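You operate a simulated robot arm through the tools that you are given. There is no shell and no other tool.

Carry out the task below with a simulated robot arm. There is one attempt and no reset: what you move stays moved.

Task
Wipe the dusty guard lens and the smeared green mat with cleaner.
Fine: the gantry stays locked off; wet the yellow pad in the blue tin and put the pad back. What is to be rubbed or washed off counts as gone when no trace of it is left.

Only the result counts: the job must be done as asked and must still hold three seconds after the hand-in. Knocking over, shifting, dropping, spilling or breaking anything else fails it.

Robot
A 6-joint arm with a two-finger parallel gripper on a trunk, on a base that moves. Base frame: it is fixed to the floor where the robot stands at the start and does not move with it; the origin is under the middle of the robot, x ahead of it, y to its left, z up. Readings come in cm, degrees, newtons and seconds.
With the tool pointing down near the work surface it reaches from about 32 to 70 cm from the robot's upright axis, wherever it stands. Its first joint turns from -166.0 to 166.0 degrees. Places, roughly: dust [70, 30, 120]; gantry lock bar [60, -50, 140]; gantry switch [50, -40, 130]; green mat [50, -10, 80]; lamp on the long axis [70, 520, 200]; yellow cloth pad (6x6x4 cm) [50, -20, 90]. Payload 4.1 kg.
The TCP is the grasp point between the finger pads, 2.3 cm short of the fingertips. In the tool frame z runs along the fingers and y along their closing line. The gripper opens to 9.4 cm. The fingers are 3.8 cm wide and 1 cm thick; the gripper's body (5.4 by 9.6 cm) begins 3.9 cm behind the TCP.
Orientation is that of the tool frame in the base frame, as a unit quaternion [x, y, z, w]. With the fingers straight down and closing along the base's y, the tool's x points along the base's -x, its y along +y and its z along -z.

Tools
- The arm moves only by the tool step_arm. Its argument "plan" is a list of rows, each a list of 6 numbers: the shift along the base's x, y, z in mm, then the turn, a rotation vector about the base's x, y, z in degrees. In form: [[x, y, z, rx, ry, rz], ...]. A call has 1 to 20 rows; each row is the pose to reach, as a shift and turn from the pose commanded when the call began. "jaw" is the opening in per cent of the stroke, from 0 (shut) to 100 (fully open), set as the call begins (left out, the last holds). A row lasts 0.2 s, in which the tool goes at most 5 cm and 8.6 degrees; a call with a longer step from one row to the next is refused whole, and so is a gripper value outside its range. Where a pose cannot be reached the arm comes as near as it can. A force on the tool above 40 N (or 10 N above the force at the start of the call, whichever is more), or a blocked arm, ends the call early, and 0.2 s more pass. The fingers move at their own pace (about 4.5 cm/s each) and stop on an object; they squeeze with about 28 N. The grip force told is the motor's: it shows also when the fingers shut on nothing. Time passes only in rows, and 0.2 s behind the last, so rows that repeat a pose let the fingers close. The reply holds the time, the measured pose of the TCP, the force on the tool along the base axes, the opening and the grip force, in the units named above and with some noise, with the torque about the TCP (base axes, N m) and any sound that the robot's microphone picked up, and new pictures: "show" is both (left out), scene, wrist or none.
- Cameras (640 x 400 px; columns grow to the right, rows downward): "scene" is now at [2.24, 13.22, 152.34]; the picture's right is [-0.40, -0.92, 0.00], its down [-0.55, 0.24, -0.80] and it looks along [0.73, -0.32, -0.60] (base axes); focal length 294 px, centre (320, 200). "wrist" rides on the gripper at [8.6, 1.6, -7.5] in the tool frame; the picture's right is [-0.18, 0.98, 0.00], its down [-0.58, -0.11, -0.81] and it looks along [-0.79, -0.15, 0.59] (tool axes); focal length 243 px, centre (320, 200). There is no depth. A picture from a camera that has moved, and an enlarged one, comes with that camera's place and axes in the base frame and with its lens.
- slide_trunk(by): slides the trunk up (or, below 0, down) by that many cm; the arm and the scene camera ride with it, the base frame stays. It gives what a move gives, with no picture.
- roll_base(legs): drives the robot by 1 to 6 legs, each [ahead, turn to the left] in cm and degrees, along the robot's own axes; the way and the turn of a leg run together, so that a leg with both is an arc; at most 150 cm and 180 degrees a leg. The arm and the cameras ride along, it lands a little off, and it stops where it bumps. It gives what a move gives, and a new picture of the scene camera.
- head_to(pan, tilt): turns the head with the scene camera to pan (to the left, within 155 degrees either way) and tilt (down, from -29 to 69), counted from straight ahead of the robot. It gives what a move gives, and a new picture of the scene camera.
- close_up(camera, box): a new picture of the part [left, top, right, bottom] of that camera's present view, enlarged. It takes no simulated time.
- close_job(): hands the job in; it is judged then, once.

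Places have to be worked out from the pictures, the camera data and where the tool is seen. Open the gripper and draw the arm clear of the work before you hand the job in, unless the task says otherwise.

The tools are called after ">>>" as a command line: name --pt "numbers of a row" for each row, then --argument value for the rest, lists and objects as JSON in quotes. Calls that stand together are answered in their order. step_arm: Moves the arm, as the interface text tells. Its arguments: {"type":"object","properties":{"plan":{"type":"array","items":{"type":"array","items":{"type":"number"}}},"jaw":{"type":"number"},"show":{"type":"string","enum":["both","scene","wrist","none"]}},"required":["plan"]} The other tools are called the same way: slide_trunk (by) moves the trunk up or down; roll_base (legs) drives the base; head_to (pan, tilt) turns the head that bears the scene camera; close_up (camera, box) takes an enlarged picture of a part of a camera's view; close_job () hands the job in.

At the start:

```text
time_s: 0.0
ee_pos: [46.38, 4.23, 100.0]
orientation: [0.0, 1.0, 0.0, 0.0]
wrist_force: [-0.6, 0.1, -0.3]
moment: [0.0, -0.02, 0.01]
finger_gap: 9.39
finger_force: 0.0
trunk travel left (down, up): [-47.5, 11.5]
robot x, y, heading: [-0.14, 0.29, 0.1]
head pan, tilt (commanded): [-23.6, 37.1]
```

scene: 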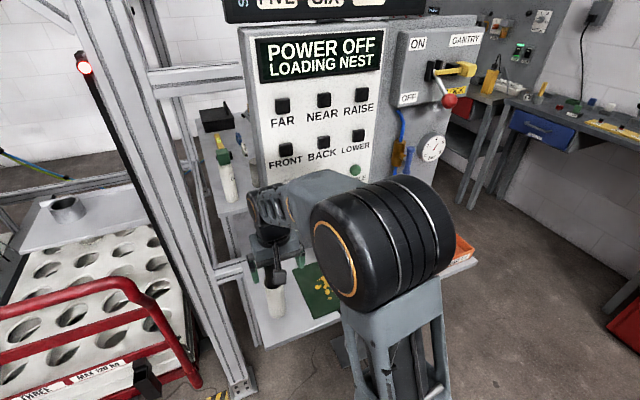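
wrist: 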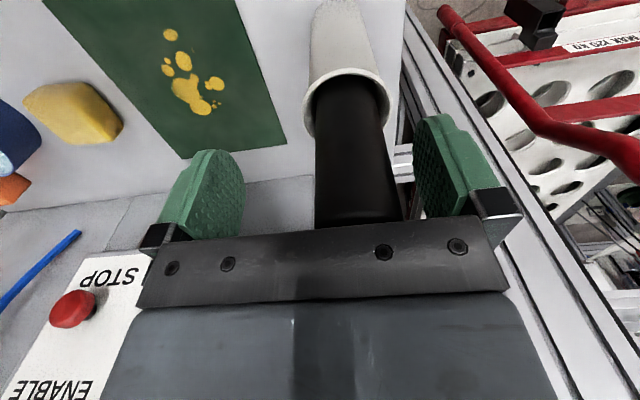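

The pictures show the gantry panel, the green mat with yellow smears, a yellow pad, a blue tin and some kind of black-tipped tube between the fingers. I'll enlarge both views to learn the layout before moving anything.

>>> close_up --camera "scene" --box '[180, 80, 500, 350]'

>>> close_up --camera "wrist" --box '[0, 0, 420, 262]'

>>> close_up --camera "scene" --box '[380, 20, 540, 220]'

```text
1.48 times, centred on (340, 215) of scene
camera zoom: at [2.24, 13.22, 152.34], right [-0.4, -0.92, 0.0], down [-0.55, 0.24, -0.8], along [0.73, -0.32, -0.6], focal length 436 px, centre (290, 178)
```

zoom: 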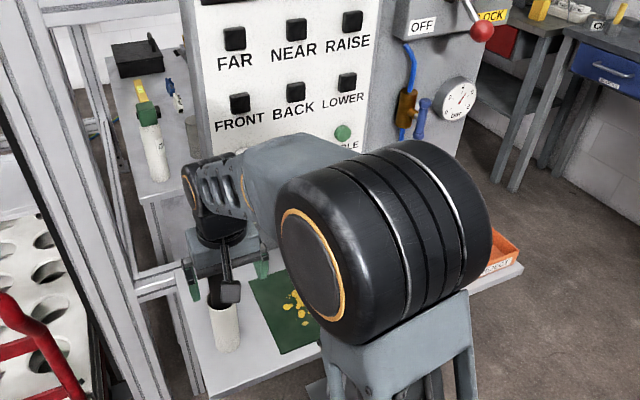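

```text
1.52 times, centred on (210, 131) of wrist
camera zoom: at [37.86, 5.97, 107.52], right [0.18, 0.98, 0.0], down [0.58, -0.11, 0.81], along [0.79, -0.15, -0.59], focal length 370 px, centre (488, 305)
```

zoom: 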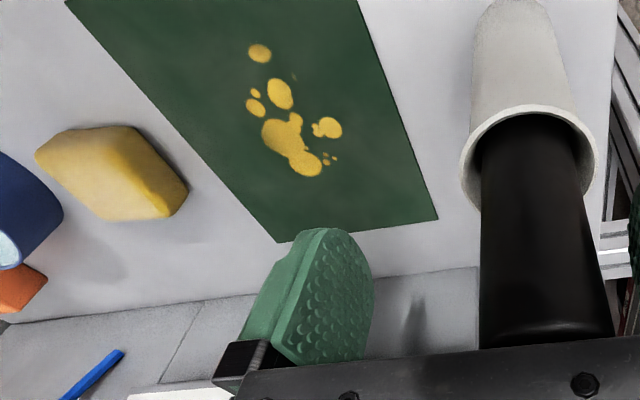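

```text
2.00 times, centred on (460, 120) of scene
camera zoom: at [2.24, 13.22, 152.34], right [-0.4, -0.92, 0.0], down [-0.55, 0.24, -0.8], along [0.73, -0.32, -0.6], focal length 588 px, centre (40, 360)
```

zoom: 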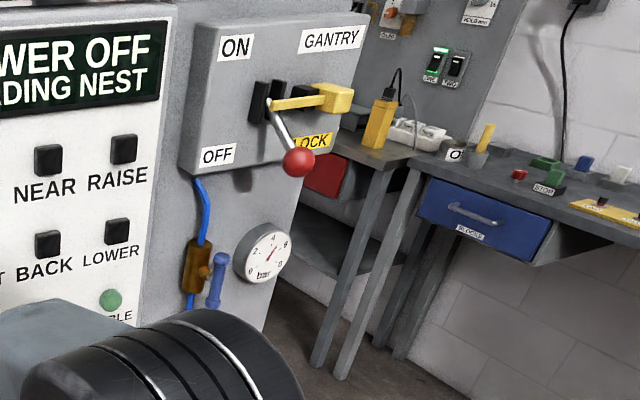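

The black-red strip on the upright left of the panel is likely the guard with the dusty lens. I'll pan the head left to look at it.

>>> head_to --pan 10 --tilt 30

```text
time_s: 1.0
ee_pos: [46.42, 4.29, 100.08]
orientation: [-0.002, 1.0, 0.0, 0.0]
wrist_force: [0.3, -0.2, -0.2]
moment: [0.02, -0.01, 0.02]
finger_gap: 9.4
finger_force: 0.0
trunk travel left (down, up): [-47.5, 11.5]
robot x, y, heading: [0.08, -0.03, -0.0]
head pan, tilt (commanded): [10.0, 30.0]
camera scene: at [3.19, 18.26, 153.44], right [0.17, -0.98, 0.0], down [-0.49, -0.09, -0.87], along [0.85, 0.15, -0.5], focal length 294 px, centre (320, 200)
```

scene: 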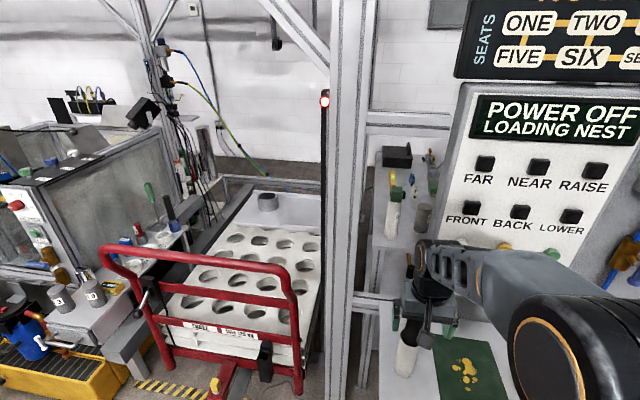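

The guard strip is edge-on here. I'll zoom on it and on the mat.

>>> close_up --camera "scene" --box '[280, 70, 380, 220]'

>>> close_up --camera "scene" --box '[290, 200, 400, 400]'

>>> close_up --camera "scene" --box '[370, 230, 570, 400]'

>>> close_up --camera "scene" --box '[440, 0, 640, 250]'

```text
2.67 times, centred on (330, 145) of scene
camera zoom: at [3.19, 18.26, 153.44], right [0.17, -0.98, 0.0], down [-0.49, -0.09, -0.87], along [0.85, 0.15, -0.5], focal length 785 px, centre (293, 347)
```

zoom: 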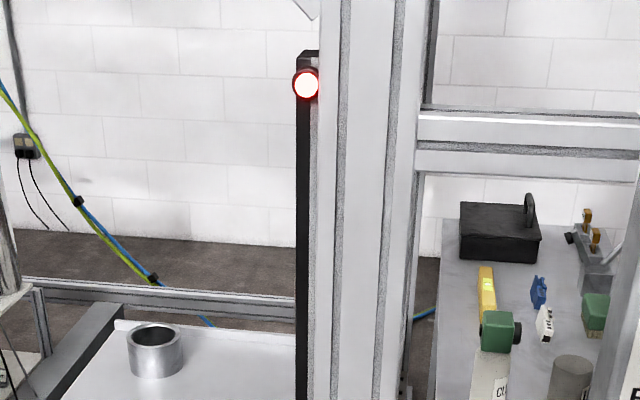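

```text
2.00 times, centred on (345, 300) of scene
camera zoom: at [3.19, 18.26, 153.44], right [0.17, -0.98, 0.0], down [-0.49, -0.09, -0.87], along [0.85, 0.15, -0.5], focal length 588 px, centre (270, 0)
```

zoom: 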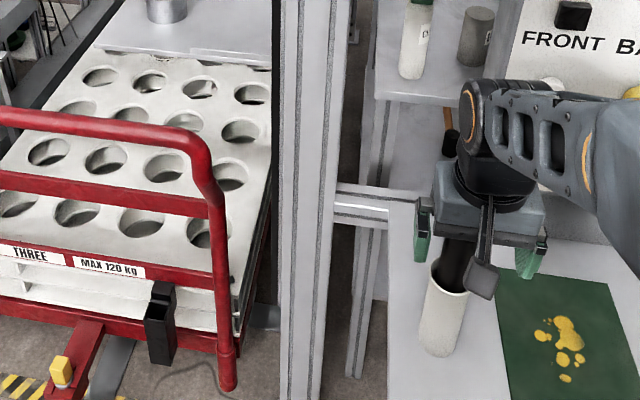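

```text
2.35 times, centred on (470, 315) of scene
camera zoom: at [3.19, 18.26, 153.44], right [0.17, -0.98, 0.0], down [-0.49, -0.09, -0.87], along [0.85, 0.15, -0.5], focal length 692 px, centre (-33, -71)
```

zoom: 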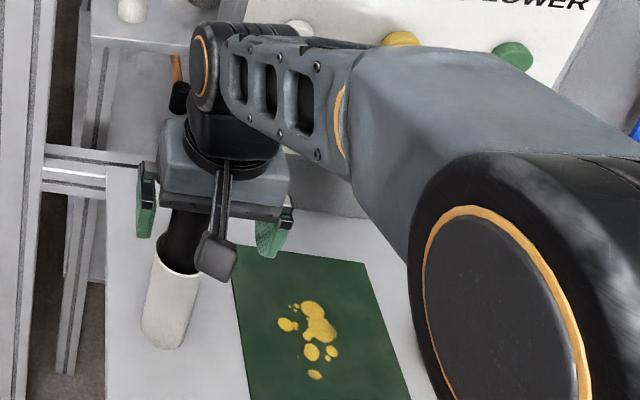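

```text
1.60 times, centred on (540, 125) of scene
camera zoom: at [3.19, 18.26, 153.44], right [0.17, -0.98, 0.0], down [-0.49, -0.09, -0.87], along [0.85, 0.15, -0.5], focal length 471 px, centre (-32, 320)
```

zoom: 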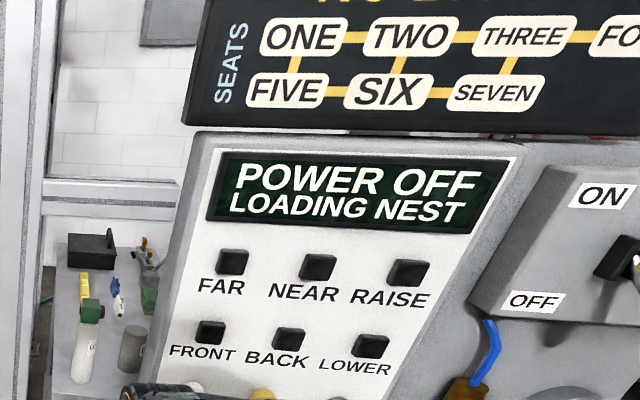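

The strip near pixel column 324 matches the rough dust place [70, 30, 120]. I'll zoom tighter on it to see which face carries the dust.

>>> close_up --camera "scene" --box '[300, 80, 350, 130]'

>>> close_up --camera "scene" --box '[300, 140, 350, 200]'

>>> close_up --camera "scene" --box '[300, 200, 350, 260]'

```text
8.00 times, centred on (325, 105) of scene
camera zoom: at [3.19, 18.26, 153.44], right [0.17, -0.98, 0.0], down [-0.49, -0.09, -0.87], along [0.85, 0.15, -0.5], focal length 2354 px, centre (280, 960)
```

zoom: 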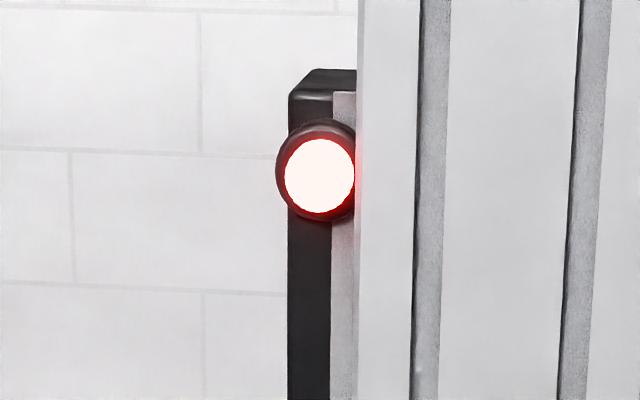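

```text
6.67 times, centred on (325, 170) of scene
camera zoom: at [3.19, 18.26, 153.44], right [0.17, -0.98, 0.0], down [-0.49, -0.09, -0.87], along [0.85, 0.15, -0.5], focal length 1961 px, centre (287, 400)
```

zoom: 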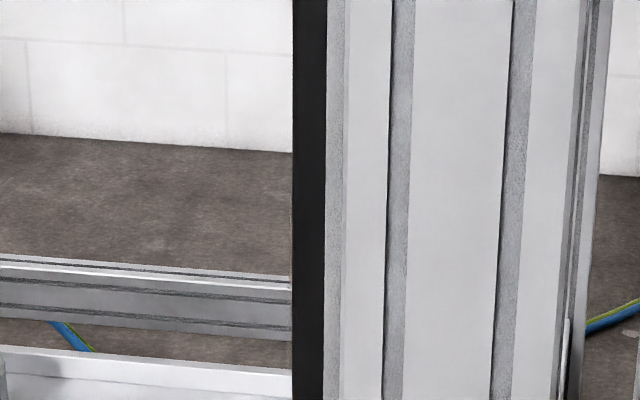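

```text
6.67 times, centred on (325, 230) of scene
camera zoom: at [3.19, 18.26, 153.44], right [0.17, -0.98, 0.0], down [-0.49, -0.09, -0.87], along [0.85, 0.15, -0.5], focal length 1961 px, centre (287, 0)
```

zoom: 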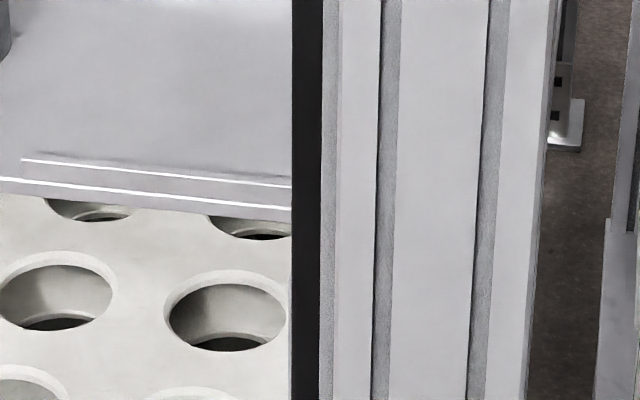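

The strip sits on the +y side of the upright, so its lens probably faces +y, out of sight. I'll look around to the left and downward to learn the free floor before deciding where to stand.

>>> head_to --pan 40 --tilt 45

>>> head_to --pan 0 --tilt 68

>>> head_to --pan -45 --tilt 50

>>> head_to --pan 90 --tilt 35

```text
time_s: 1.9
ee_pos: [46.46, 4.35, 100.0]
orientation: [0.0, 1.0, 0.0, 0.0]
wrist_force: [0.2, 0.2, -0.4]
moment: [0.0, 0.02, 0.02]
finger_gap: 9.4
finger_force: 0.0
trunk travel left (down, up): [-47.5, 11.5]
robot x, y, heading: [0.06, -0.14, -0.2]
head pan, tilt (commanded): [40.0, 45.0]
camera scene: at [0.51, 21.92, 151.18], right [0.64, -0.77, 0.0], down [-0.54, -0.45, -0.71], along [0.54, 0.45, -0.71], focal length 294 px, centre (320, 200)
```

scene: 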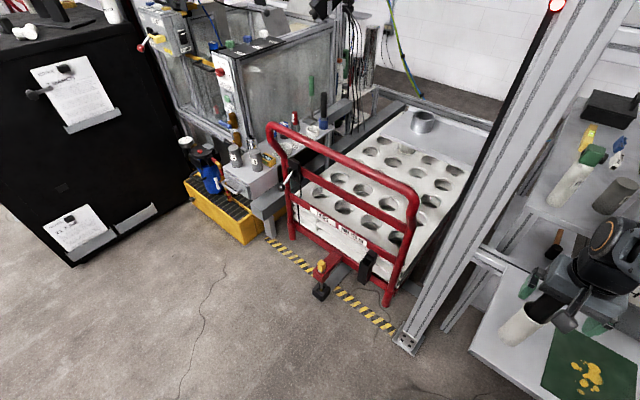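

```text
time_s: 3.0
ee_pos: [46.37, 4.08, 99.97]
orientation: [0.0, 1.0, 0.0, 0.0]
wrist_force: [0.4, -0.2, 0.5]
moment: [0.0, 0.0, -0.02]
finger_gap: 9.41
finger_force: 0.0
trunk travel left (down, up): [-47.5, 11.5]
robot x, y, heading: [-0.02, -0.13, -0.2]
head pan, tilt (commanded): [0.0, 68.0]
camera scene: at [-0.03, 16.7, 148.37], right [0.0, -1.0, 0.0], down [-0.93, 0.0, -0.38], along [0.38, 0.0, -0.93], focal length 294 px, centre (320, 200)
```

scene: 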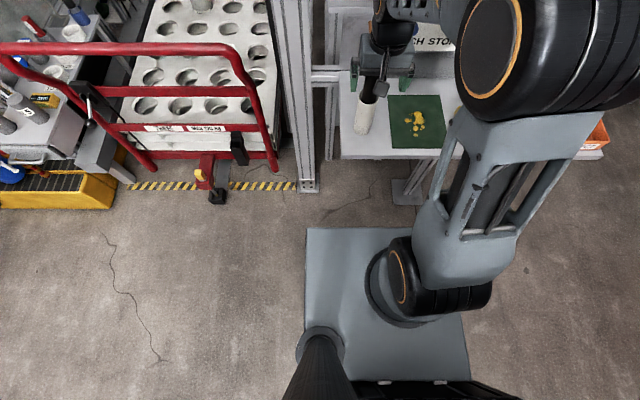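

```text
time_s: 4.1
ee_pos: [46.34, 4.24, 100.0]
orientation: [0.0, 1.0, 0.0, 0.0]
wrist_force: [-0.5, -0.1, 0.0]
moment: [0.0, 0.03, 0.0]
finger_gap: 9.42
finger_force: 0.2
trunk travel left (down, up): [-47.5, 11.5]
robot x, y, heading: [0.25, -0.28, 0.1]
head pan, tilt (commanded): [-45.0, 50.0]
camera scene: at [-0.27, 11.26, 150.48], right [-0.71, -0.71, 0.0], down [-0.54, 0.54, -0.64], along [0.45, -0.45, -0.77], focal length 294 px, centre (320, 200)
```

scene: 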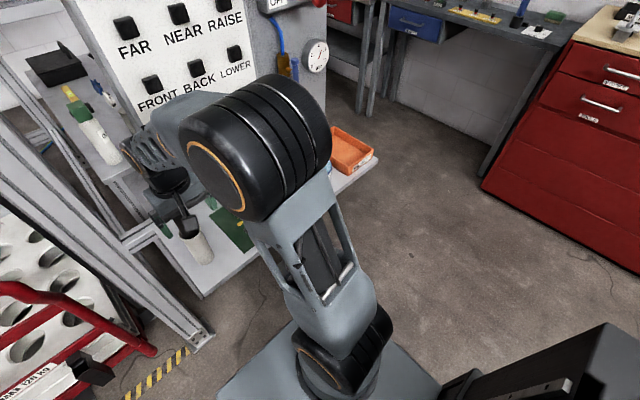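

```text
time_s: 6.3
ee_pos: [46.41, 4.23, 100.03]
orientation: [0.0, 1.0, 0.0, 0.0]
wrist_force: [-0.2, 0.1, -1.2]
moment: [-0.01, -0.05, -0.04]
finger_gap: 9.39
finger_force: 0.0
trunk travel left (down, up): [-47.5, 11.5]
robot x, y, heading: [-0.05, -0.06, 0.1]
head pan, tilt (commanded): [90.0, 35.0]
camera scene: at [-5.72, 25.51, 152.66], right [1.0, 0.0, 0.0], down [0.0, -0.57, -0.82], along [0.0, 0.82, -0.57], focal length 294 px, centre (320, 200)
```

scene: 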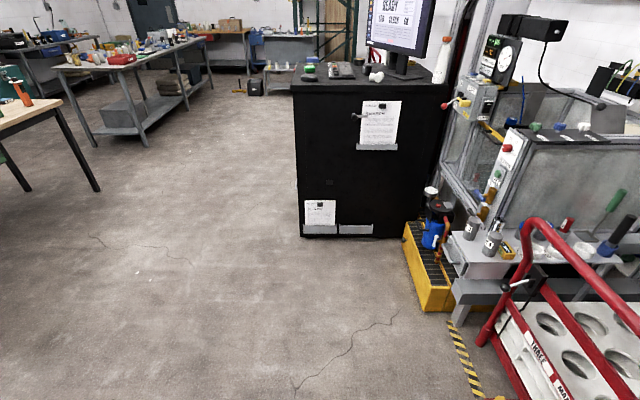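

Free floor lies to the left; the lens face looks toward +y above the cart. First I lift the arm straight up, away from the white cup and its black content between the fingers, and look again.

>>> step_arm --pt "0 0 30 0 0 0" --pt "0 0 60 0 0 0" --pt "0 0 90 0 0 0" --pt "0 0 120 0 0 0" --pt "0 0 120 0 0 0" --show "wrist"

>>> head_to --pan -20 --tilt 50

```text
time_s: 7.5
ee_pos: [46.39, 4.3, 112.01]
orientation: [0.0, 1.0, 0.0, 0.0]
wrist_force: [0.8, -0.6, -1.4]
moment: [-0.01, 0.02, 0.01]
finger_gap: 9.39
finger_force: 0.0
trunk travel left (down, up): [-47.5, 11.5]
robot x, y, heading: [0.21, 0.14, -0.1]
head pan, tilt (commanded): [90.0, 35.0]
camera wrist: at [37.8, 6.01, 119.6], right [0.18, 0.98, 0.0], down [0.58, -0.11, 0.81], along [0.79, -0.15, -0.59], focal length 243 px, centre (320, 200)
```

wrist: 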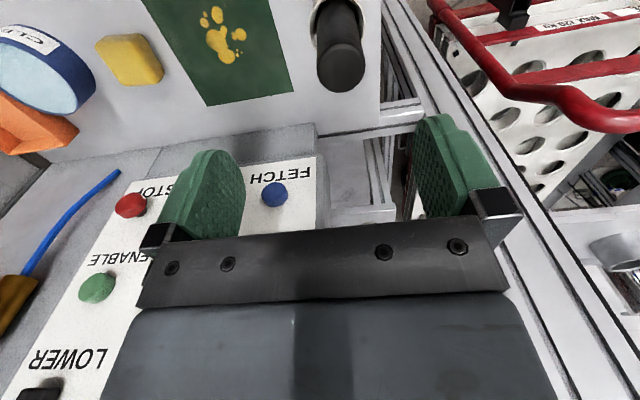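

```text
time_s: 9.4
ee_pos: [46.31, 4.36, 112.07]
orientation: [0.0, 1.0, 0.0, -0.001]
wrist_force: [0.2, 0.0, 0.2]
moment: [-0.01, -0.01, -0.03]
finger_gap: 9.42
finger_force: 0.1
trunk travel left (down, up): [-47.5, 11.5]
robot x, y, heading: [0.05, 0.32, -0.1]
head pan, tilt (commanded): [-20.0, 50.0]
camera scene: at [1.52, 14.07, 150.49], right [-0.34, -0.94, 0.0], down [-0.72, 0.26, -0.64], along [0.6, -0.22, -0.77], focal length 294 px, centre (320, 200)
```

scene: 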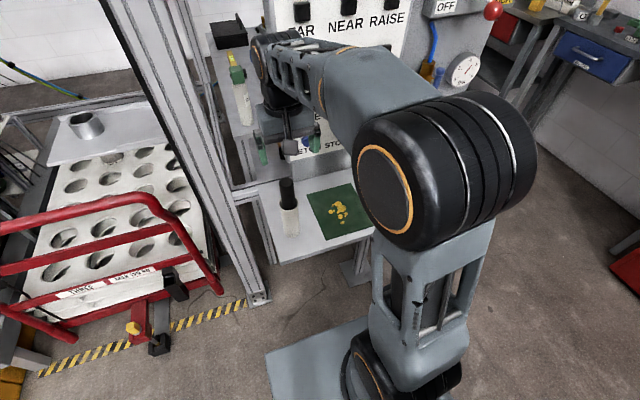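

The lift cleared the cup (it holds an upright black thing, at about [44, 6]); pad works out at about [48, -22, 85]. I'll move the hand right at this height to view the pad and tin better.

>>> step_arm --pt "-10 -40 20 0 0 0" --pt "-20 -80 40 0 0 0" --pt "-30 -120 60 0 0 0" --pt "-40 -160 60 0 0 0" --pt "-40 -190 60 0 0 0" --pt "-40 -190 60 0 0 0" --show "both"

```text
time_s: 10.8
ee_pos: [42.41, -14.83, 117.87]
orientation: [-0.001, 1.0, -0.001, 0.001]
wrist_force: [0.0, -0.3, 0.5]
moment: [-0.02, -0.01, -0.01]
finger_gap: 9.4
finger_force: 0.1
trunk travel left (down, up): [-47.5, 11.5]
robot x, y, heading: [0.08, 0.09, -0.0]
head pan, tilt (commanded): [-20.0, 50.0]
camera scene: at [1.52, 14.05, 150.49], right [-0.34, -0.94, 0.0], down [-0.72, 0.26, -0.64], along [0.6, -0.22, -0.77], focal length 294 px, centre (320, 200)
camera wrist: at [33.93, -13.1, 125.47], right [0.18, 0.98, 0.0], down [0.58, -0.11, 0.81], along [0.79, -0.15, -0.59], focal length 243 px, centre (320, 200)
```

scene: 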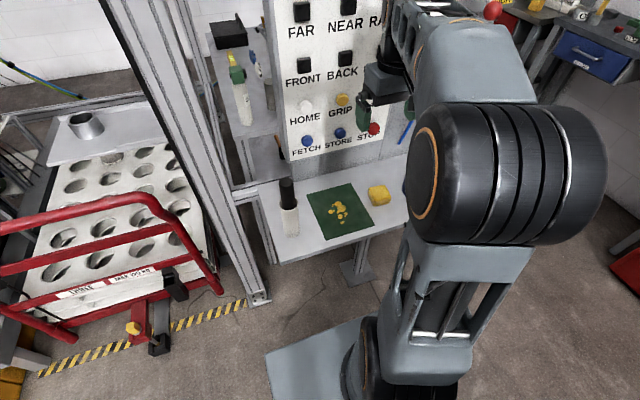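
wrist: 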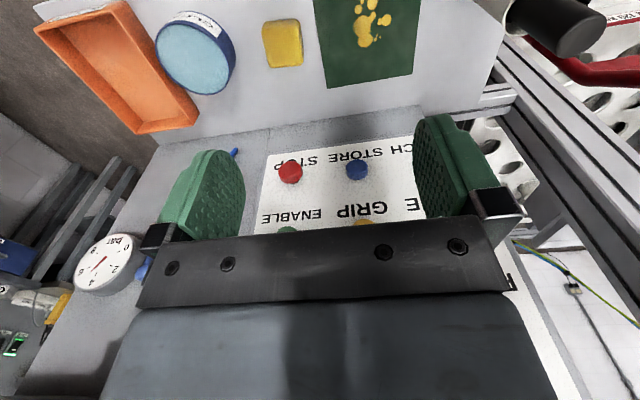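

The tin comes out at about [46.6, -34, 86] (about 11–12 cm wide), pad at [48, -21.7, 85]. I'll zoom in on the tin, pad and mat to check the label and shapes.

>>> close_up --camera "wrist" --box '[20, 0, 320, 150]'

>>> close_up --camera "scene" --box '[240, 140, 420, 280]'

```text
2.13 times, centred on (170, 75) of wrist
camera zoom: at [33.93, -13.1, 125.47], right [0.18, 0.98, 0.0], down [0.58, -0.11, 0.81], along [0.79, -0.15, -0.59], focal length 518 px, centre (640, 467)
```

zoom: 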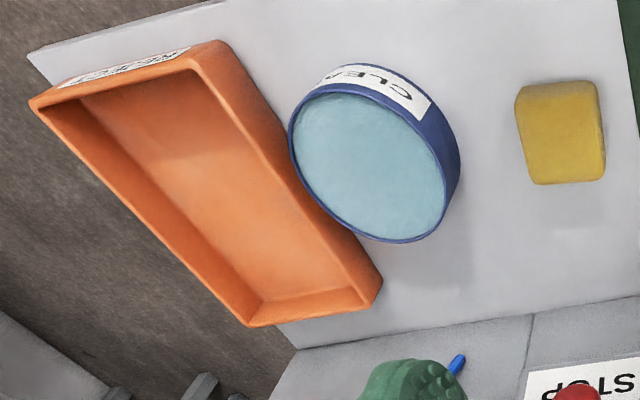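

```text
2.86 times, centred on (330, 210) of scene
camera zoom: at [1.52, 14.05, 150.49], right [-0.34, -0.94, 0.0], down [-0.72, 0.26, -0.64], along [0.6, -0.22, -0.77], focal length 841 px, centre (291, 171)
```

zoom: 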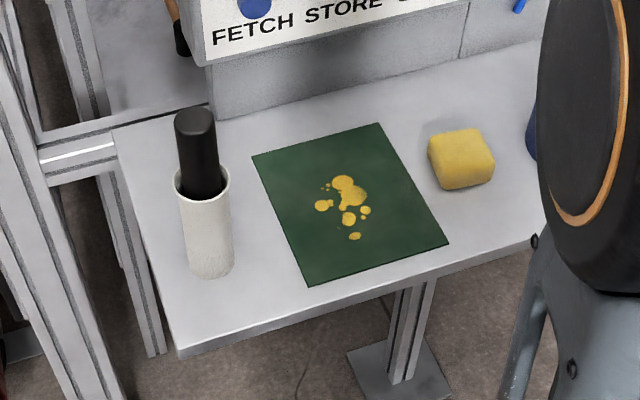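

The blue tin is labelled CLEANER and is full nearly to its rim. I'll bring the open hand above the pad at z≈100 to fine-measure its place and turn.

>>> step_arm --pt "15 -20 -30 0 0 0" --pt "30 -40 -60 0 0 0" --pt "45 -60 -90 0 0 0" --pt "58 -70 -120 0 0 0" --pt "58 -70 -155 0 0 0" --pt "58 -70 -180 0 0 0" --pt "58 -70 -180 0 0 0" --jaw 100 --show "both"

```text
time_s: 12.4
ee_pos: [48.23, -21.68, 99.97]
orientation: [0.0, 1.0, 0.0, 0.0]
wrist_force: [0.0, -0.2, 0.5]
moment: [-0.01, 0.01, 0.0]
finger_gap: 9.38
finger_force: 0.0
trunk travel left (down, up): [-47.5, 11.5]
robot x, y, heading: [-0.15, -0.02, 0.1]
head pan, tilt (commanded): [-20.0, 50.0]
camera scene: at [1.52, 14.05, 150.49], right [-0.34, -0.94, 0.0], down [-0.72, 0.26, -0.64], along [0.6, -0.22, -0.77], focal length 294 px, centre (320, 200)
camera wrist: at [39.7, -19.99, 107.53], right [0.18, 0.98, 0.0], down [0.58, -0.11, 0.81], along [0.79, -0.15, -0.59], focal length 243 px, centre (320, 200)
```

scene: 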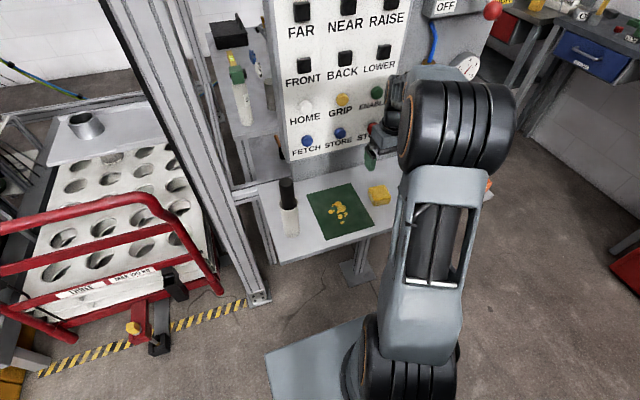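
wrist: 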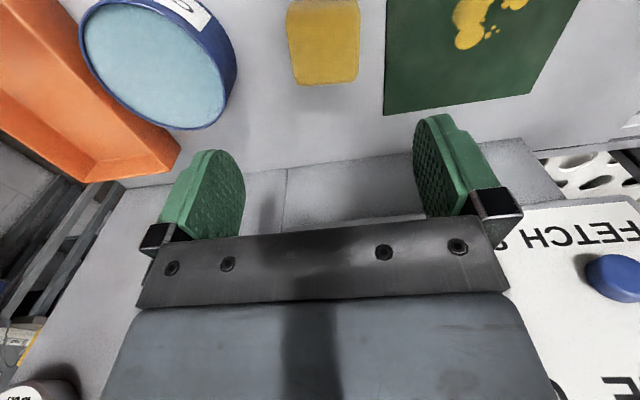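

Pad is seen between the finger lines, about [47.6, -21.5], close to axis-aligned. I'll lower a little to refine before gripping.

>>> step_arm --pt "-2 0 -35 0 0 0" --pt "-4 1 -70 0 0 0" --pt "-4 1 -70 0 0 0" --show "wrist"

>>> close_up --camera "wrist" --box '[220, 0, 460, 150]'

>>> close_up --camera "scene" --box '[290, 110, 430, 240]'

```text
time_s: 13.2
ee_pos: [47.84, -21.69, 92.94]
orientation: [0.0, 1.0, 0.001, 0.0]
wrist_force: [-0.2, -0.9, -0.1]
moment: [0.03, -0.02, 0.01]
finger_gap: 9.41
finger_force: 0.1
trunk travel left (down, up): [-47.5, 11.5]
robot x, y, heading: [0.01, -0.08, 0.1]
head pan, tilt (commanded): [-20.0, 50.0]
camera wrist: at [39.3, -19.98, 100.53], right [0.18, 0.98, 0.0], down [0.58, -0.11, 0.81], along [0.79, -0.15, -0.59], focal length 243 px, centre (320, 200)
```

wrist: 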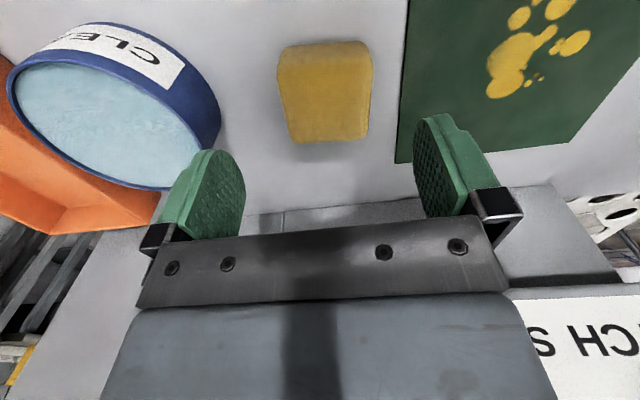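

```text
2.67 times, centred on (340, 75) of wrist
camera zoom: at [39.3, -19.98, 100.53], right [0.18, 0.98, 0.0], down [0.58, -0.11, 0.81], along [0.79, -0.15, -0.59], focal length 647 px, centre (267, 533)
```

zoom: 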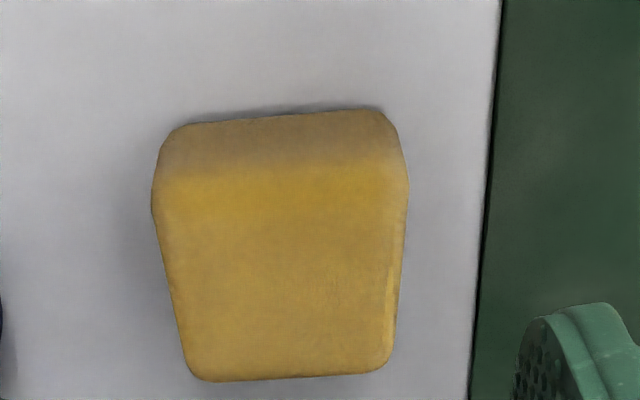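

```text
3.08 times, centred on (360, 175) of scene
camera zoom: at [1.53, 14.05, 150.49], right [-0.34, -0.94, 0.0], down [-0.72, 0.26, -0.64], along [0.6, -0.22, -0.77], focal length 905 px, centre (197, 277)
```

zoom: 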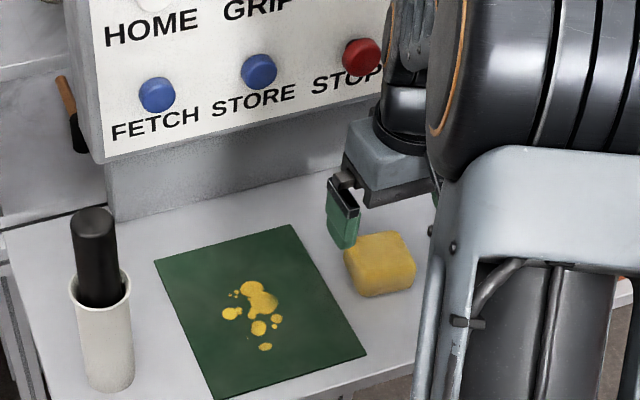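

Pad centre computes to about [47.8, -21.1], top at z≈87.4, turned about -7°, with the table at ≈83.4. I'll turn the hand to match, narrow the jaw to keep clear of the tin, and go down.

>>> step_arm --pt "0 5 0 0 0 -7" --pt "0 5 0 0 0 -7" --pt "0 5 -20 0 0 -7" --pt "0 5 -40 0 0 -7" --pt "0 5 -50 0 0 -7" --pt "0 5 -57 0 0 -7" --pt "0 5 -57 0 0 -7" --jaw 80 --show "both"

```text
time_s: 14.8
ee_pos: [47.78, -21.23, 87.21]
orientation: [0.061, 0.998, 0.0, 0.0]
wrist_force: [-0.4, 0.2, -0.1]
moment: [-0.01, 0.03, -0.02]
finger_gap: 7.53
finger_force: 0.2
trunk travel left (down, up): [-47.5, 11.5]
robot x, y, heading: [0.17, 0.14, 0.1]
head pan, tilt (commanded): [-20.0, 50.0]
camera scene: at [1.52, 14.05, 150.49], right [-0.34, -0.94, 0.0], down [-0.72, 0.26, -0.64], along [0.6, -0.22, -0.77], focal length 294 px, centre (320, 200)
camera wrist: at [39.5, -18.42, 94.77], right [0.3, 0.95, 0.0], down [0.56, -0.18, 0.81], along [0.77, -0.24, -0.59], focal length 243 px, centre (320, 200)
```

scene: 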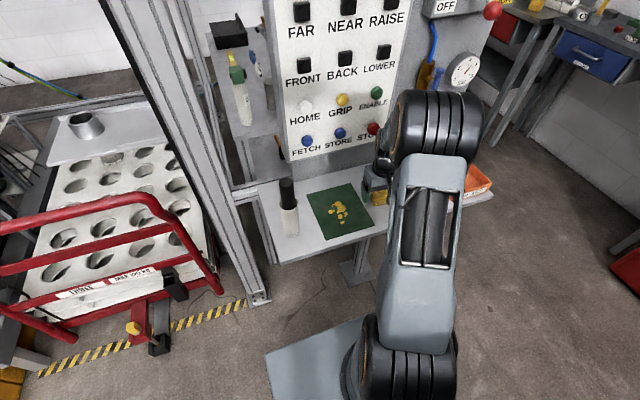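
wrist: 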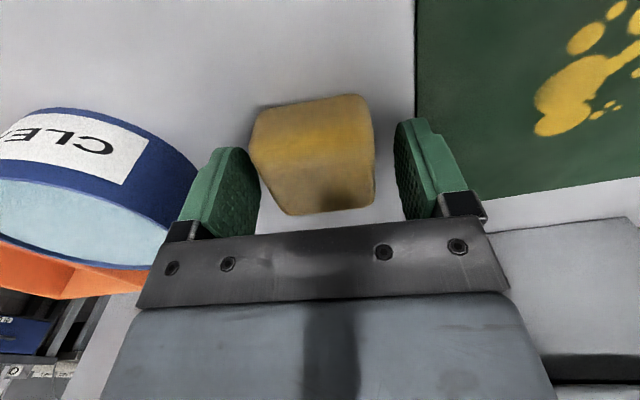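

The pad lies between the fingers and nothing is touched. I close the jaw and let it settle.

>>> step_arm --pt "0 0 0 0 0 0" --pt "0 0 0 0 0 0" --pt "0 0 0 0 0 0" --pt "0 0 0 0 0 0" --pt "0 0 0 0 0 0" --jaw 0 --show "wrist"

```text
time_s: 16.0
ee_pos: [47.75, -21.1, 87.25]
orientation: [0.061, 0.998, 0.0, 0.0]
wrist_force: [0.7, -0.1, -0.2]
moment: [0.02, -0.01, -0.01]
finger_gap: 5.4
finger_force: 27.8
trunk travel left (down, up): [-47.5, 11.5]
robot x, y, heading: [0.03, 0.12, 0.2]
head pan, tilt (commanded): [-20.0, 50.0]
camera wrist: at [39.5, -18.42, 94.78], right [0.3, 0.95, 0.0], down [0.56, -0.18, 0.81], along [0.77, -0.24, -0.59], focal length 243 px, centre (320, 200)
```

wrist: 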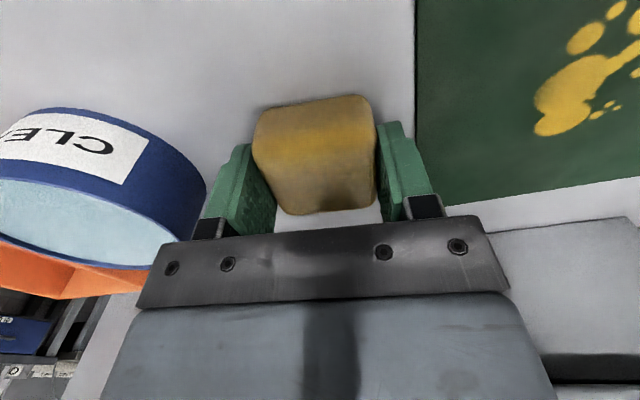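

Grip holds at 5.4 cm gap with 28 N. I lift the pad to z≈101 and shift toward the tin a bit, then measure the tin rim from there.

>>> step_arm --pt "0 0 30 0 0 0" --pt "0 0 70 0 0 0" --pt "0 0 110 0 0 0" --pt "0 0 140 0 0 0" --pt "-10 -40 140 0 0 0" --pt "-20 -60 140 0 0 0" --pt "-20 -60 140 0 0 0" --show "both"

>>> close_up --camera "wrist" --box '[120, 0, 420, 188]'

```text
time_s: 17.6
ee_pos: [45.93, -27.16, 101.12]
orientation: [0.062, 0.998, 0.0, 0.0]
wrist_force: [0.2, 0.4, -0.9]
moment: [-0.01, 0.01, 0.0]
finger_gap: 5.41
finger_force: 28.2
trunk travel left (down, up): [-47.5, 11.5]
robot x, y, heading: [0.01, 0.25, 0.3]
head pan, tilt (commanded): [-20.0, 50.0]
camera scene: at [1.51, 14.06, 150.49], right [-0.34, -0.94, 0.0], down [-0.72, 0.26, -0.64], along [0.6, -0.22, -0.77], focal length 294 px, centre (320, 200)
camera wrist: at [37.51, -24.4, 108.75], right [0.3, 0.95, 0.0], down [0.56, -0.18, 0.81], along [0.77, -0.24, -0.59], focal length 243 px, centre (320, 200)
```

scene: 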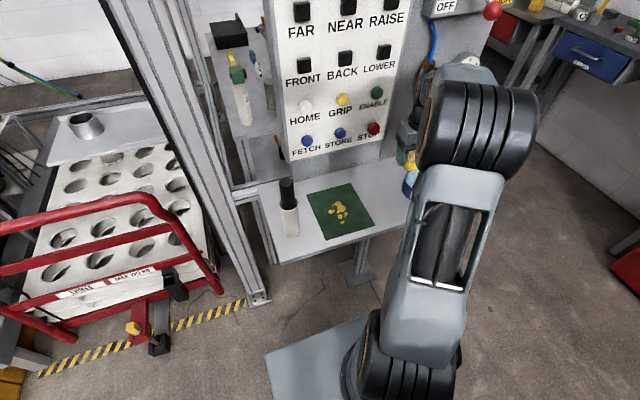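
wrist: 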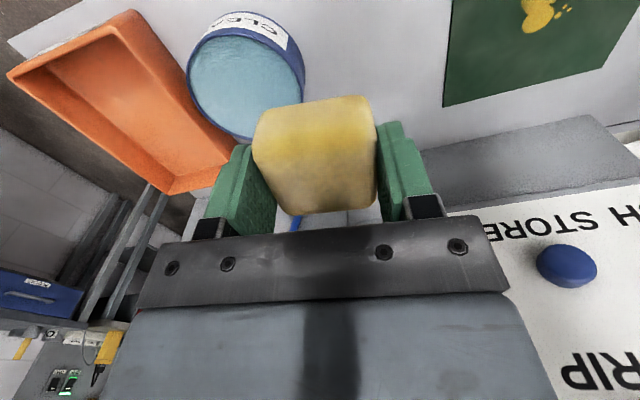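

```text
2.13 times, centred on (270, 94) of wrist
camera zoom: at [37.51, -24.4, 108.75], right [0.3, 0.95, 0.0], down [0.56, -0.18, 0.81], along [0.77, -0.24, -0.59], focal length 516 px, centre (426, 426)
```

zoom: 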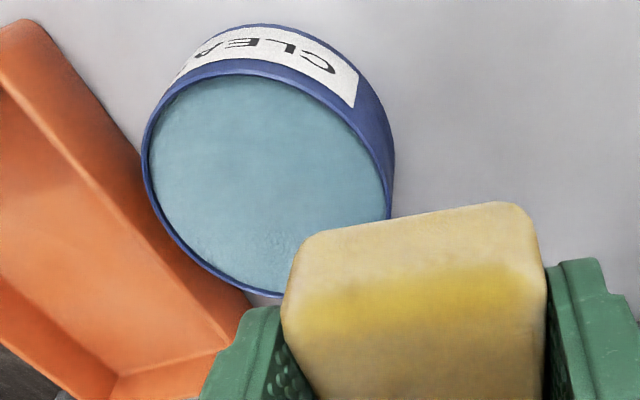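

Tin rim is at about z 88.5, centre ≈[46.5, -33.7], about 10 cm wide. I move the pad over its centre and come down to just above the rim to check.

>>> step_arm --pt "3 -35 0 0 0 0" --pt "6 -65 0 0 0 0" --pt "6 -65 -30 0 0 0" --pt "6 -65 -60 0 0 0" --pt "6 -65 -60 0 0 0" --show "both"

>>> close_up --camera "wrist" --box '[160, 0, 480, 220]'

>>> close_up --camera "scene" --box '[360, 100, 520, 240]'

```text
time_s: 18.8
ee_pos: [46.52, -33.56, 95.32]
orientation: [0.061, 0.998, 0.0, 0.0]
wrist_force: [0.4, 0.5, 0.0]
moment: [-0.01, 0.03, 0.03]
finger_gap: 5.39
finger_force: 28.3
trunk travel left (down, up): [-47.5, 11.5]
robot x, y, heading: [0.07, -0.5, 0.0]
head pan, tilt (commanded): [-20.0, 50.0]
camera scene: at [1.53, 14.04, 150.49], right [-0.34, -0.94, 0.0], down [-0.72, 0.26, -0.64], along [0.6, -0.22, -0.77], focal length 294 px, centre (320, 200)
camera wrist: at [38.16, -30.83, 102.75], right [0.3, 0.95, 0.0], down [0.56, -0.18, 0.81], along [0.77, -0.24, -0.59], focal length 243 px, centre (320, 200)
```

scene: 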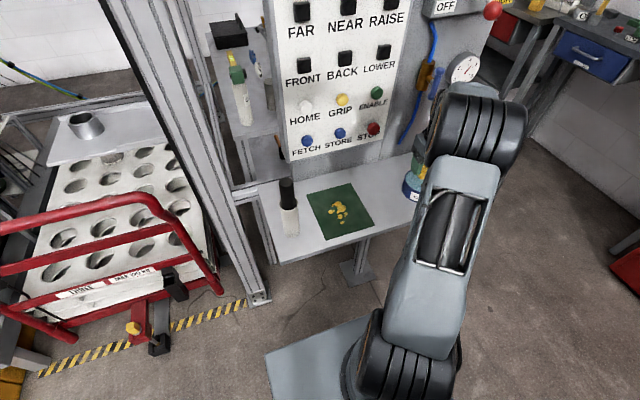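
wrist: 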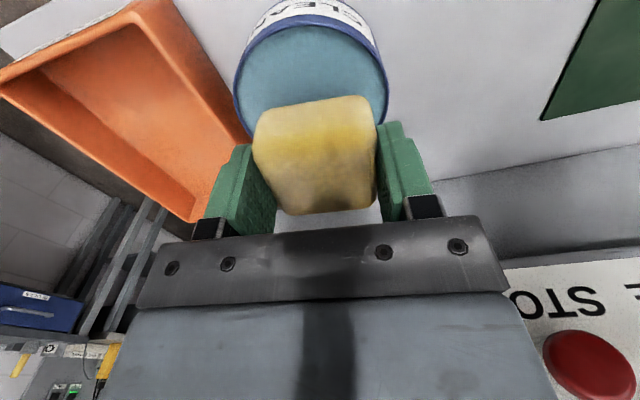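

```text
1.82 times, centred on (320, 110) of wrist
camera zoom: at [38.16, -30.83, 102.75], right [0.3, 0.95, 0.0], down [0.56, -0.18, 0.81], along [0.77, -0.24, -0.59], focal length 441 px, centre (320, 364)
```

zoom: 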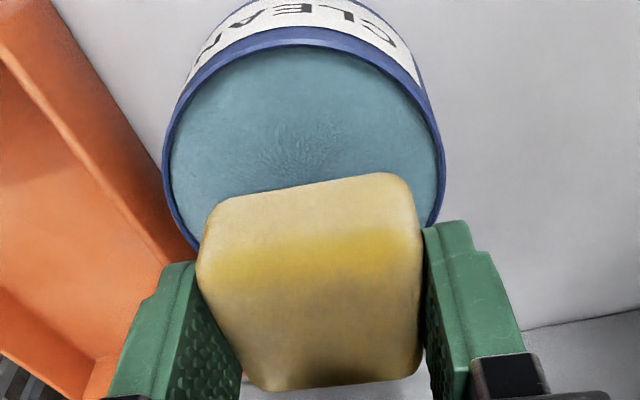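

```text
2.86 times, centred on (440, 170) of scene
camera zoom: at [1.53, 14.04, 150.49], right [-0.34, -0.94, 0.0], down [-0.72, 0.26, -0.64], along [0.6, -0.22, -0.77], focal length 841 px, centre (-23, 286)
```

zoom: 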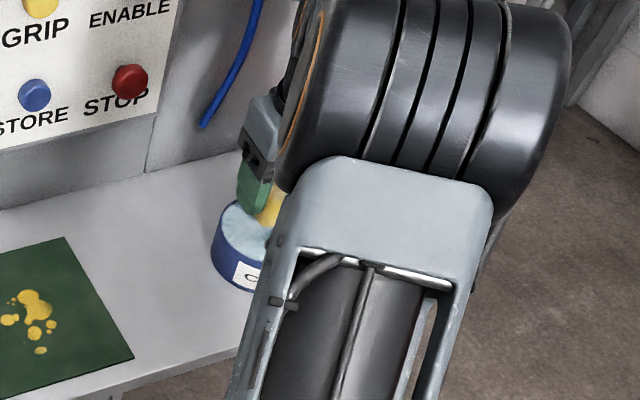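

Refined tin centre is [47.0, -34.0]; I shift the pad slightly and dip it about 1 cm below the rim, watching the force.

>>> step_arm --pt "6 -4 0 0 0 0" --pt "6 -4 -15 0 0 0" --pt "6 -4 -25 0 0 0" --pt "6 -4 -35 0 0 0" --pt "6 -4 -42 0 0 0" --pt "6 -4 -42 0 0 0" --pt "6 -4 -42 0 0 0" --show "both"

>>> close_up --camera "wrist" --box '[160, 0, 480, 220]'

```text
time_s: 20.4
ee_pos: [47.03, -33.99, 91.47]
orientation: [0.061, 0.998, -0.001, 0.004]
wrist_force: [2.0, -1.2, 31.5]
moment: [0.32, 0.33, 0.0]
finger_gap: 5.41
finger_force: 27.9
trunk travel left (down, up): [-47.5, 11.5]
robot x, y, heading: [0.03, 0.19, -0.0]
head pan, tilt (commanded): [-20.0, 50.0]
camera scene: at [1.32, 14.2, 150.51], right [-0.34, -0.94, 0.0], down [-0.72, 0.26, -0.64], along [0.61, -0.22, -0.77], focal length 294 px, centre (320, 200)
camera wrist: at [38.66, -31.24, 98.88], right [0.3, 0.95, 0.0], down [0.56, -0.17, 0.81], along [0.77, -0.25, -0.59], focal length 243 px, centre (320, 200)
```

scene: 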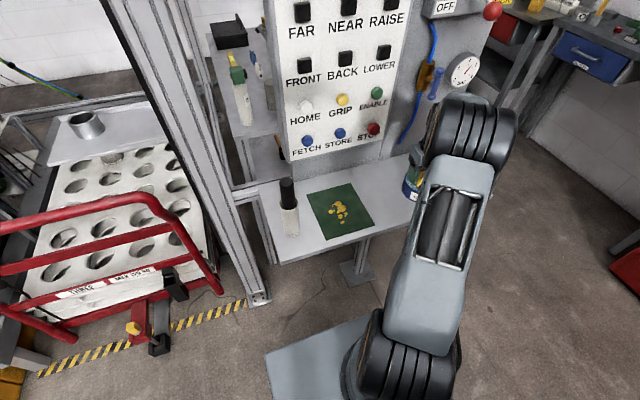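
wrist: 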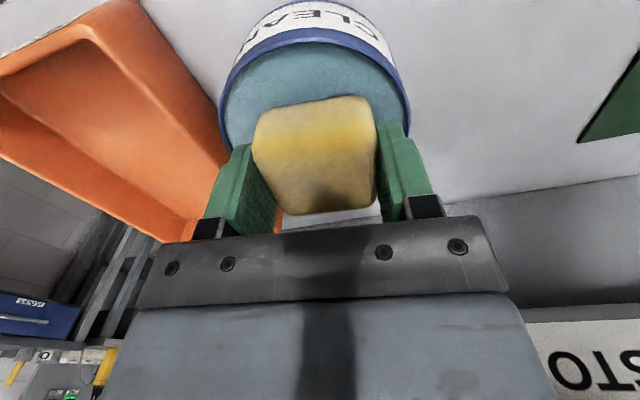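

```text
1.82 times, centred on (320, 110) of wrist
camera zoom: at [38.66, -31.24, 98.88], right [0.3, 0.95, 0.0], down [0.56, -0.17, 0.81], along [0.77, -0.25, -0.59], focal length 441 px, centre (320, 364)
```

zoom: 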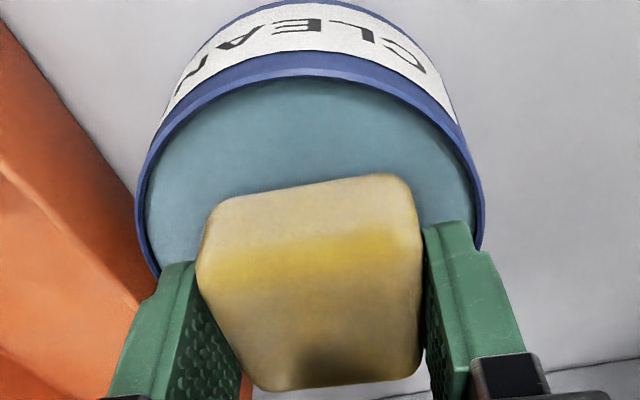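

The pad met resistance at z=91.5 (31 N, off-centre), so it touched the liquid bed or rim. I ease up and check whether the tin stayed put and whether the pad looks wet.

>>> step_arm --pt "0 0 10 0 0 0" --pt "0 0 30 0 0 0" --pt "0 0 60 0 0 0" --pt "0 0 60 0 0 0" --show "wrist"

>>> close_up --camera "wrist" --box '[160, 0, 480, 220]'

>>> close_up --camera "scene" --box '[360, 120, 480, 230]'

```text
time_s: 21.4
ee_pos: [47.04, -34.06, 97.0]
orientation: [0.061, 0.998, -0.001, 0.0]
wrist_force: [0.4, -0.6, -0.5]
moment: [0.0, 0.0, 0.02]
finger_gap: 5.4
finger_force: 28.1
trunk travel left (down, up): [-47.5, 11.5]
robot x, y, heading: [-0.07, 0.05, 0.1]
head pan, tilt (commanded): [-20.0, 50.0]
camera wrist: at [38.73, -31.28, 104.61], right [0.3, 0.95, 0.0], down [0.56, -0.18, 0.81], along [0.77, -0.24, -0.59], focal length 243 px, centre (320, 200)
```

wrist: 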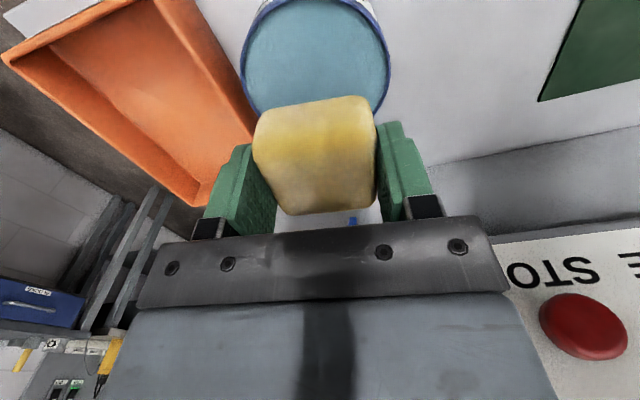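

```text
1.82 times, centred on (320, 110) of wrist
camera zoom: at [38.73, -31.28, 104.61], right [0.3, 0.95, 0.0], down [0.56, -0.18, 0.81], along [0.77, -0.24, -0.59], focal length 441 px, centre (320, 364)
```

zoom: 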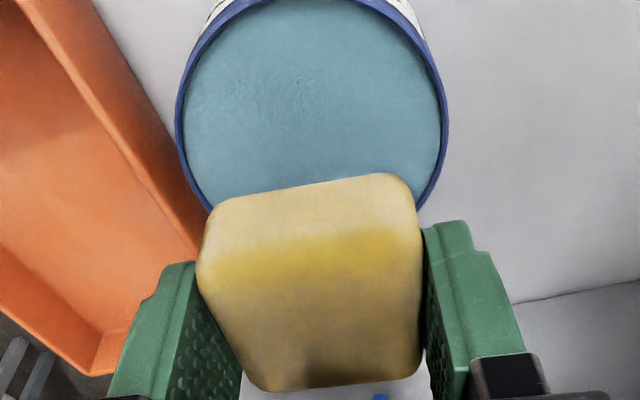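

```text
3.64 times, centred on (420, 175) of scene
camera zoom: at [1.5, 14.06, 150.48], right [-0.34, -0.94, 0.0], down [-0.72, 0.26, -0.64], along [0.6, -0.22, -0.77], focal length 1070 px, centre (-44, 291)
```

zoom: 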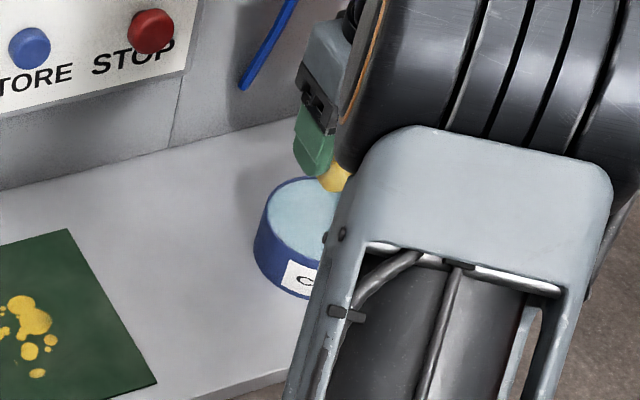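

The tin did not shift. With the rim now fitted at z≈87.8, centre [47.25, -34.2], I make a second, better-centred and gentler dip to be sure the pad is soaked.

>>> step_arm --pt "3 -2 -15 0 0 0" --pt "3 -2 -35 0 0 0" --pt "3 -2 -48 0 0 0" --pt "3 -2 -54 0 0 0" --pt "3 -2 -57 0 0 0" --pt "3 -2 -57 0 0 0" --pt "3 -2 -57 0 0 0" --show "wrist"

>>> close_up --camera "wrist" --box '[160, 0, 480, 220]'

```text
time_s: 23.0
ee_pos: [47.5, -34.28, 91.37]
orientation: [0.061, 0.998, -0.001, 0.0]
wrist_force: [0.9, -1.0, 7.4]
moment: [-0.03, -0.04, -0.02]
finger_gap: 5.43
finger_force: 27.6
trunk travel left (down, up): [-47.5, 11.5]
robot x, y, heading: [0.24, 0.16, 0.1]
head pan, tilt (commanded): [-20.0, 50.0]
camera wrist: at [39.03, -31.5, 98.95], right [0.3, 0.95, 0.0], down [0.56, -0.18, 0.81], along [0.77, -0.24, -0.59], focal length 243 px, centre (320, 200)
```

wrist: 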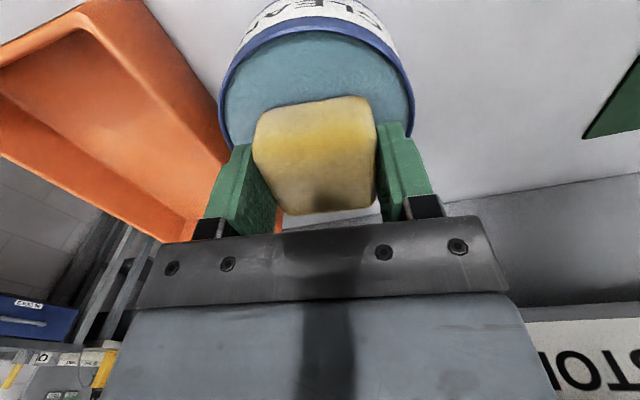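

```text
1.82 times, centred on (320, 110) of wrist
camera zoom: at [39.03, -31.5, 98.95], right [0.3, 0.95, 0.0], down [0.56, -0.18, 0.81], along [0.77, -0.24, -0.59], focal length 441 px, centre (320, 364)
```

zoom: 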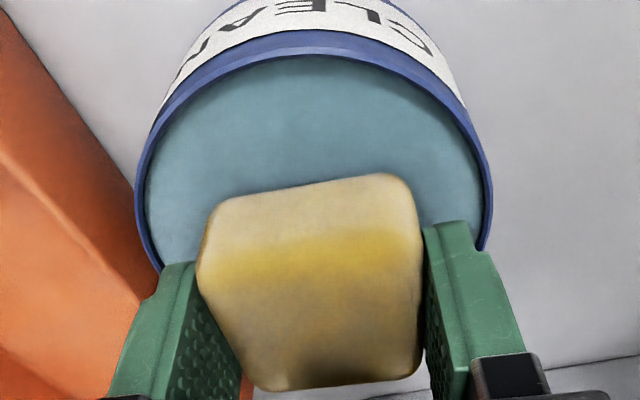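

Now contact is even (7 N, no moment), so the pad sits flat on the cleaner. I hold it a moment, lift, let it drip, then move above the mat.

>>> step_arm --pt "0 0 -1 0 0 0" --pt "0 0 -1 0 0 0" --pt "0 0 -1 0 0 0" --pt "0 0 -1 0 0 0" --pt "0 0 10 0 0 0" --pt "0 0 20 0 0 0" --pt "0 0 20 0 0 0" --pt "0 0 20 0 0 0" --pt "0 0 20 0 0 0" --pt "0 0 20 0 0 0" --pt "0 0 60 0 0 0" --pt "0 0 90 0 0 0" --pt "0 0 90 0 0 0" --show "wrist"

>>> step_arm --pt "0 50 10 0 0 0" --pt "0 100 20 0 0 0" --pt "-20 150 30 0 0 0" --pt "-40 190 30 0 0 0" --pt "-60 220 30 0 0 0" --pt "-60 220 30 0 0 0" --show "both"

```text
time_s: 25.8
ee_pos: [47.48, -34.3, 100.47]
orientation: [0.062, 0.998, -0.001, 0.0]
wrist_force: [-0.1, -0.3, -0.9]
moment: [0.0, 0.02, -0.01]
finger_gap: 5.42
finger_force: 28.0
trunk travel left (down, up): [-47.5, 11.5]
robot x, y, heading: [0.33, -0.12, 0.0]
head pan, tilt (commanded): [-20.0, 50.0]
camera wrist: at [39.02, -31.56, 107.94], right [0.3, 0.95, 0.0], down [0.56, -0.18, 0.81], along [0.77, -0.24, -0.59], focal length 243 px, centre (320, 200)
```

wrist: 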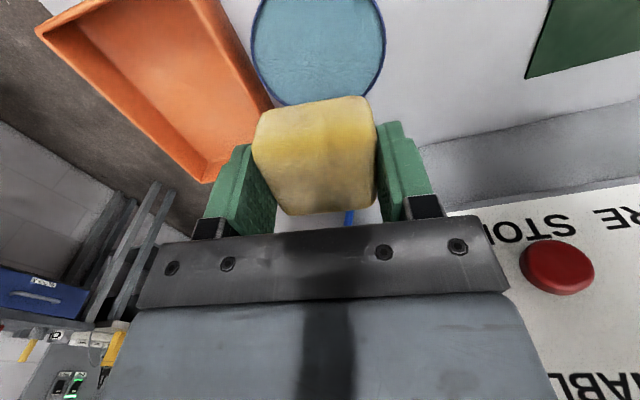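

```text
refused: row 1 steps farther than a row can; nothing moved
```

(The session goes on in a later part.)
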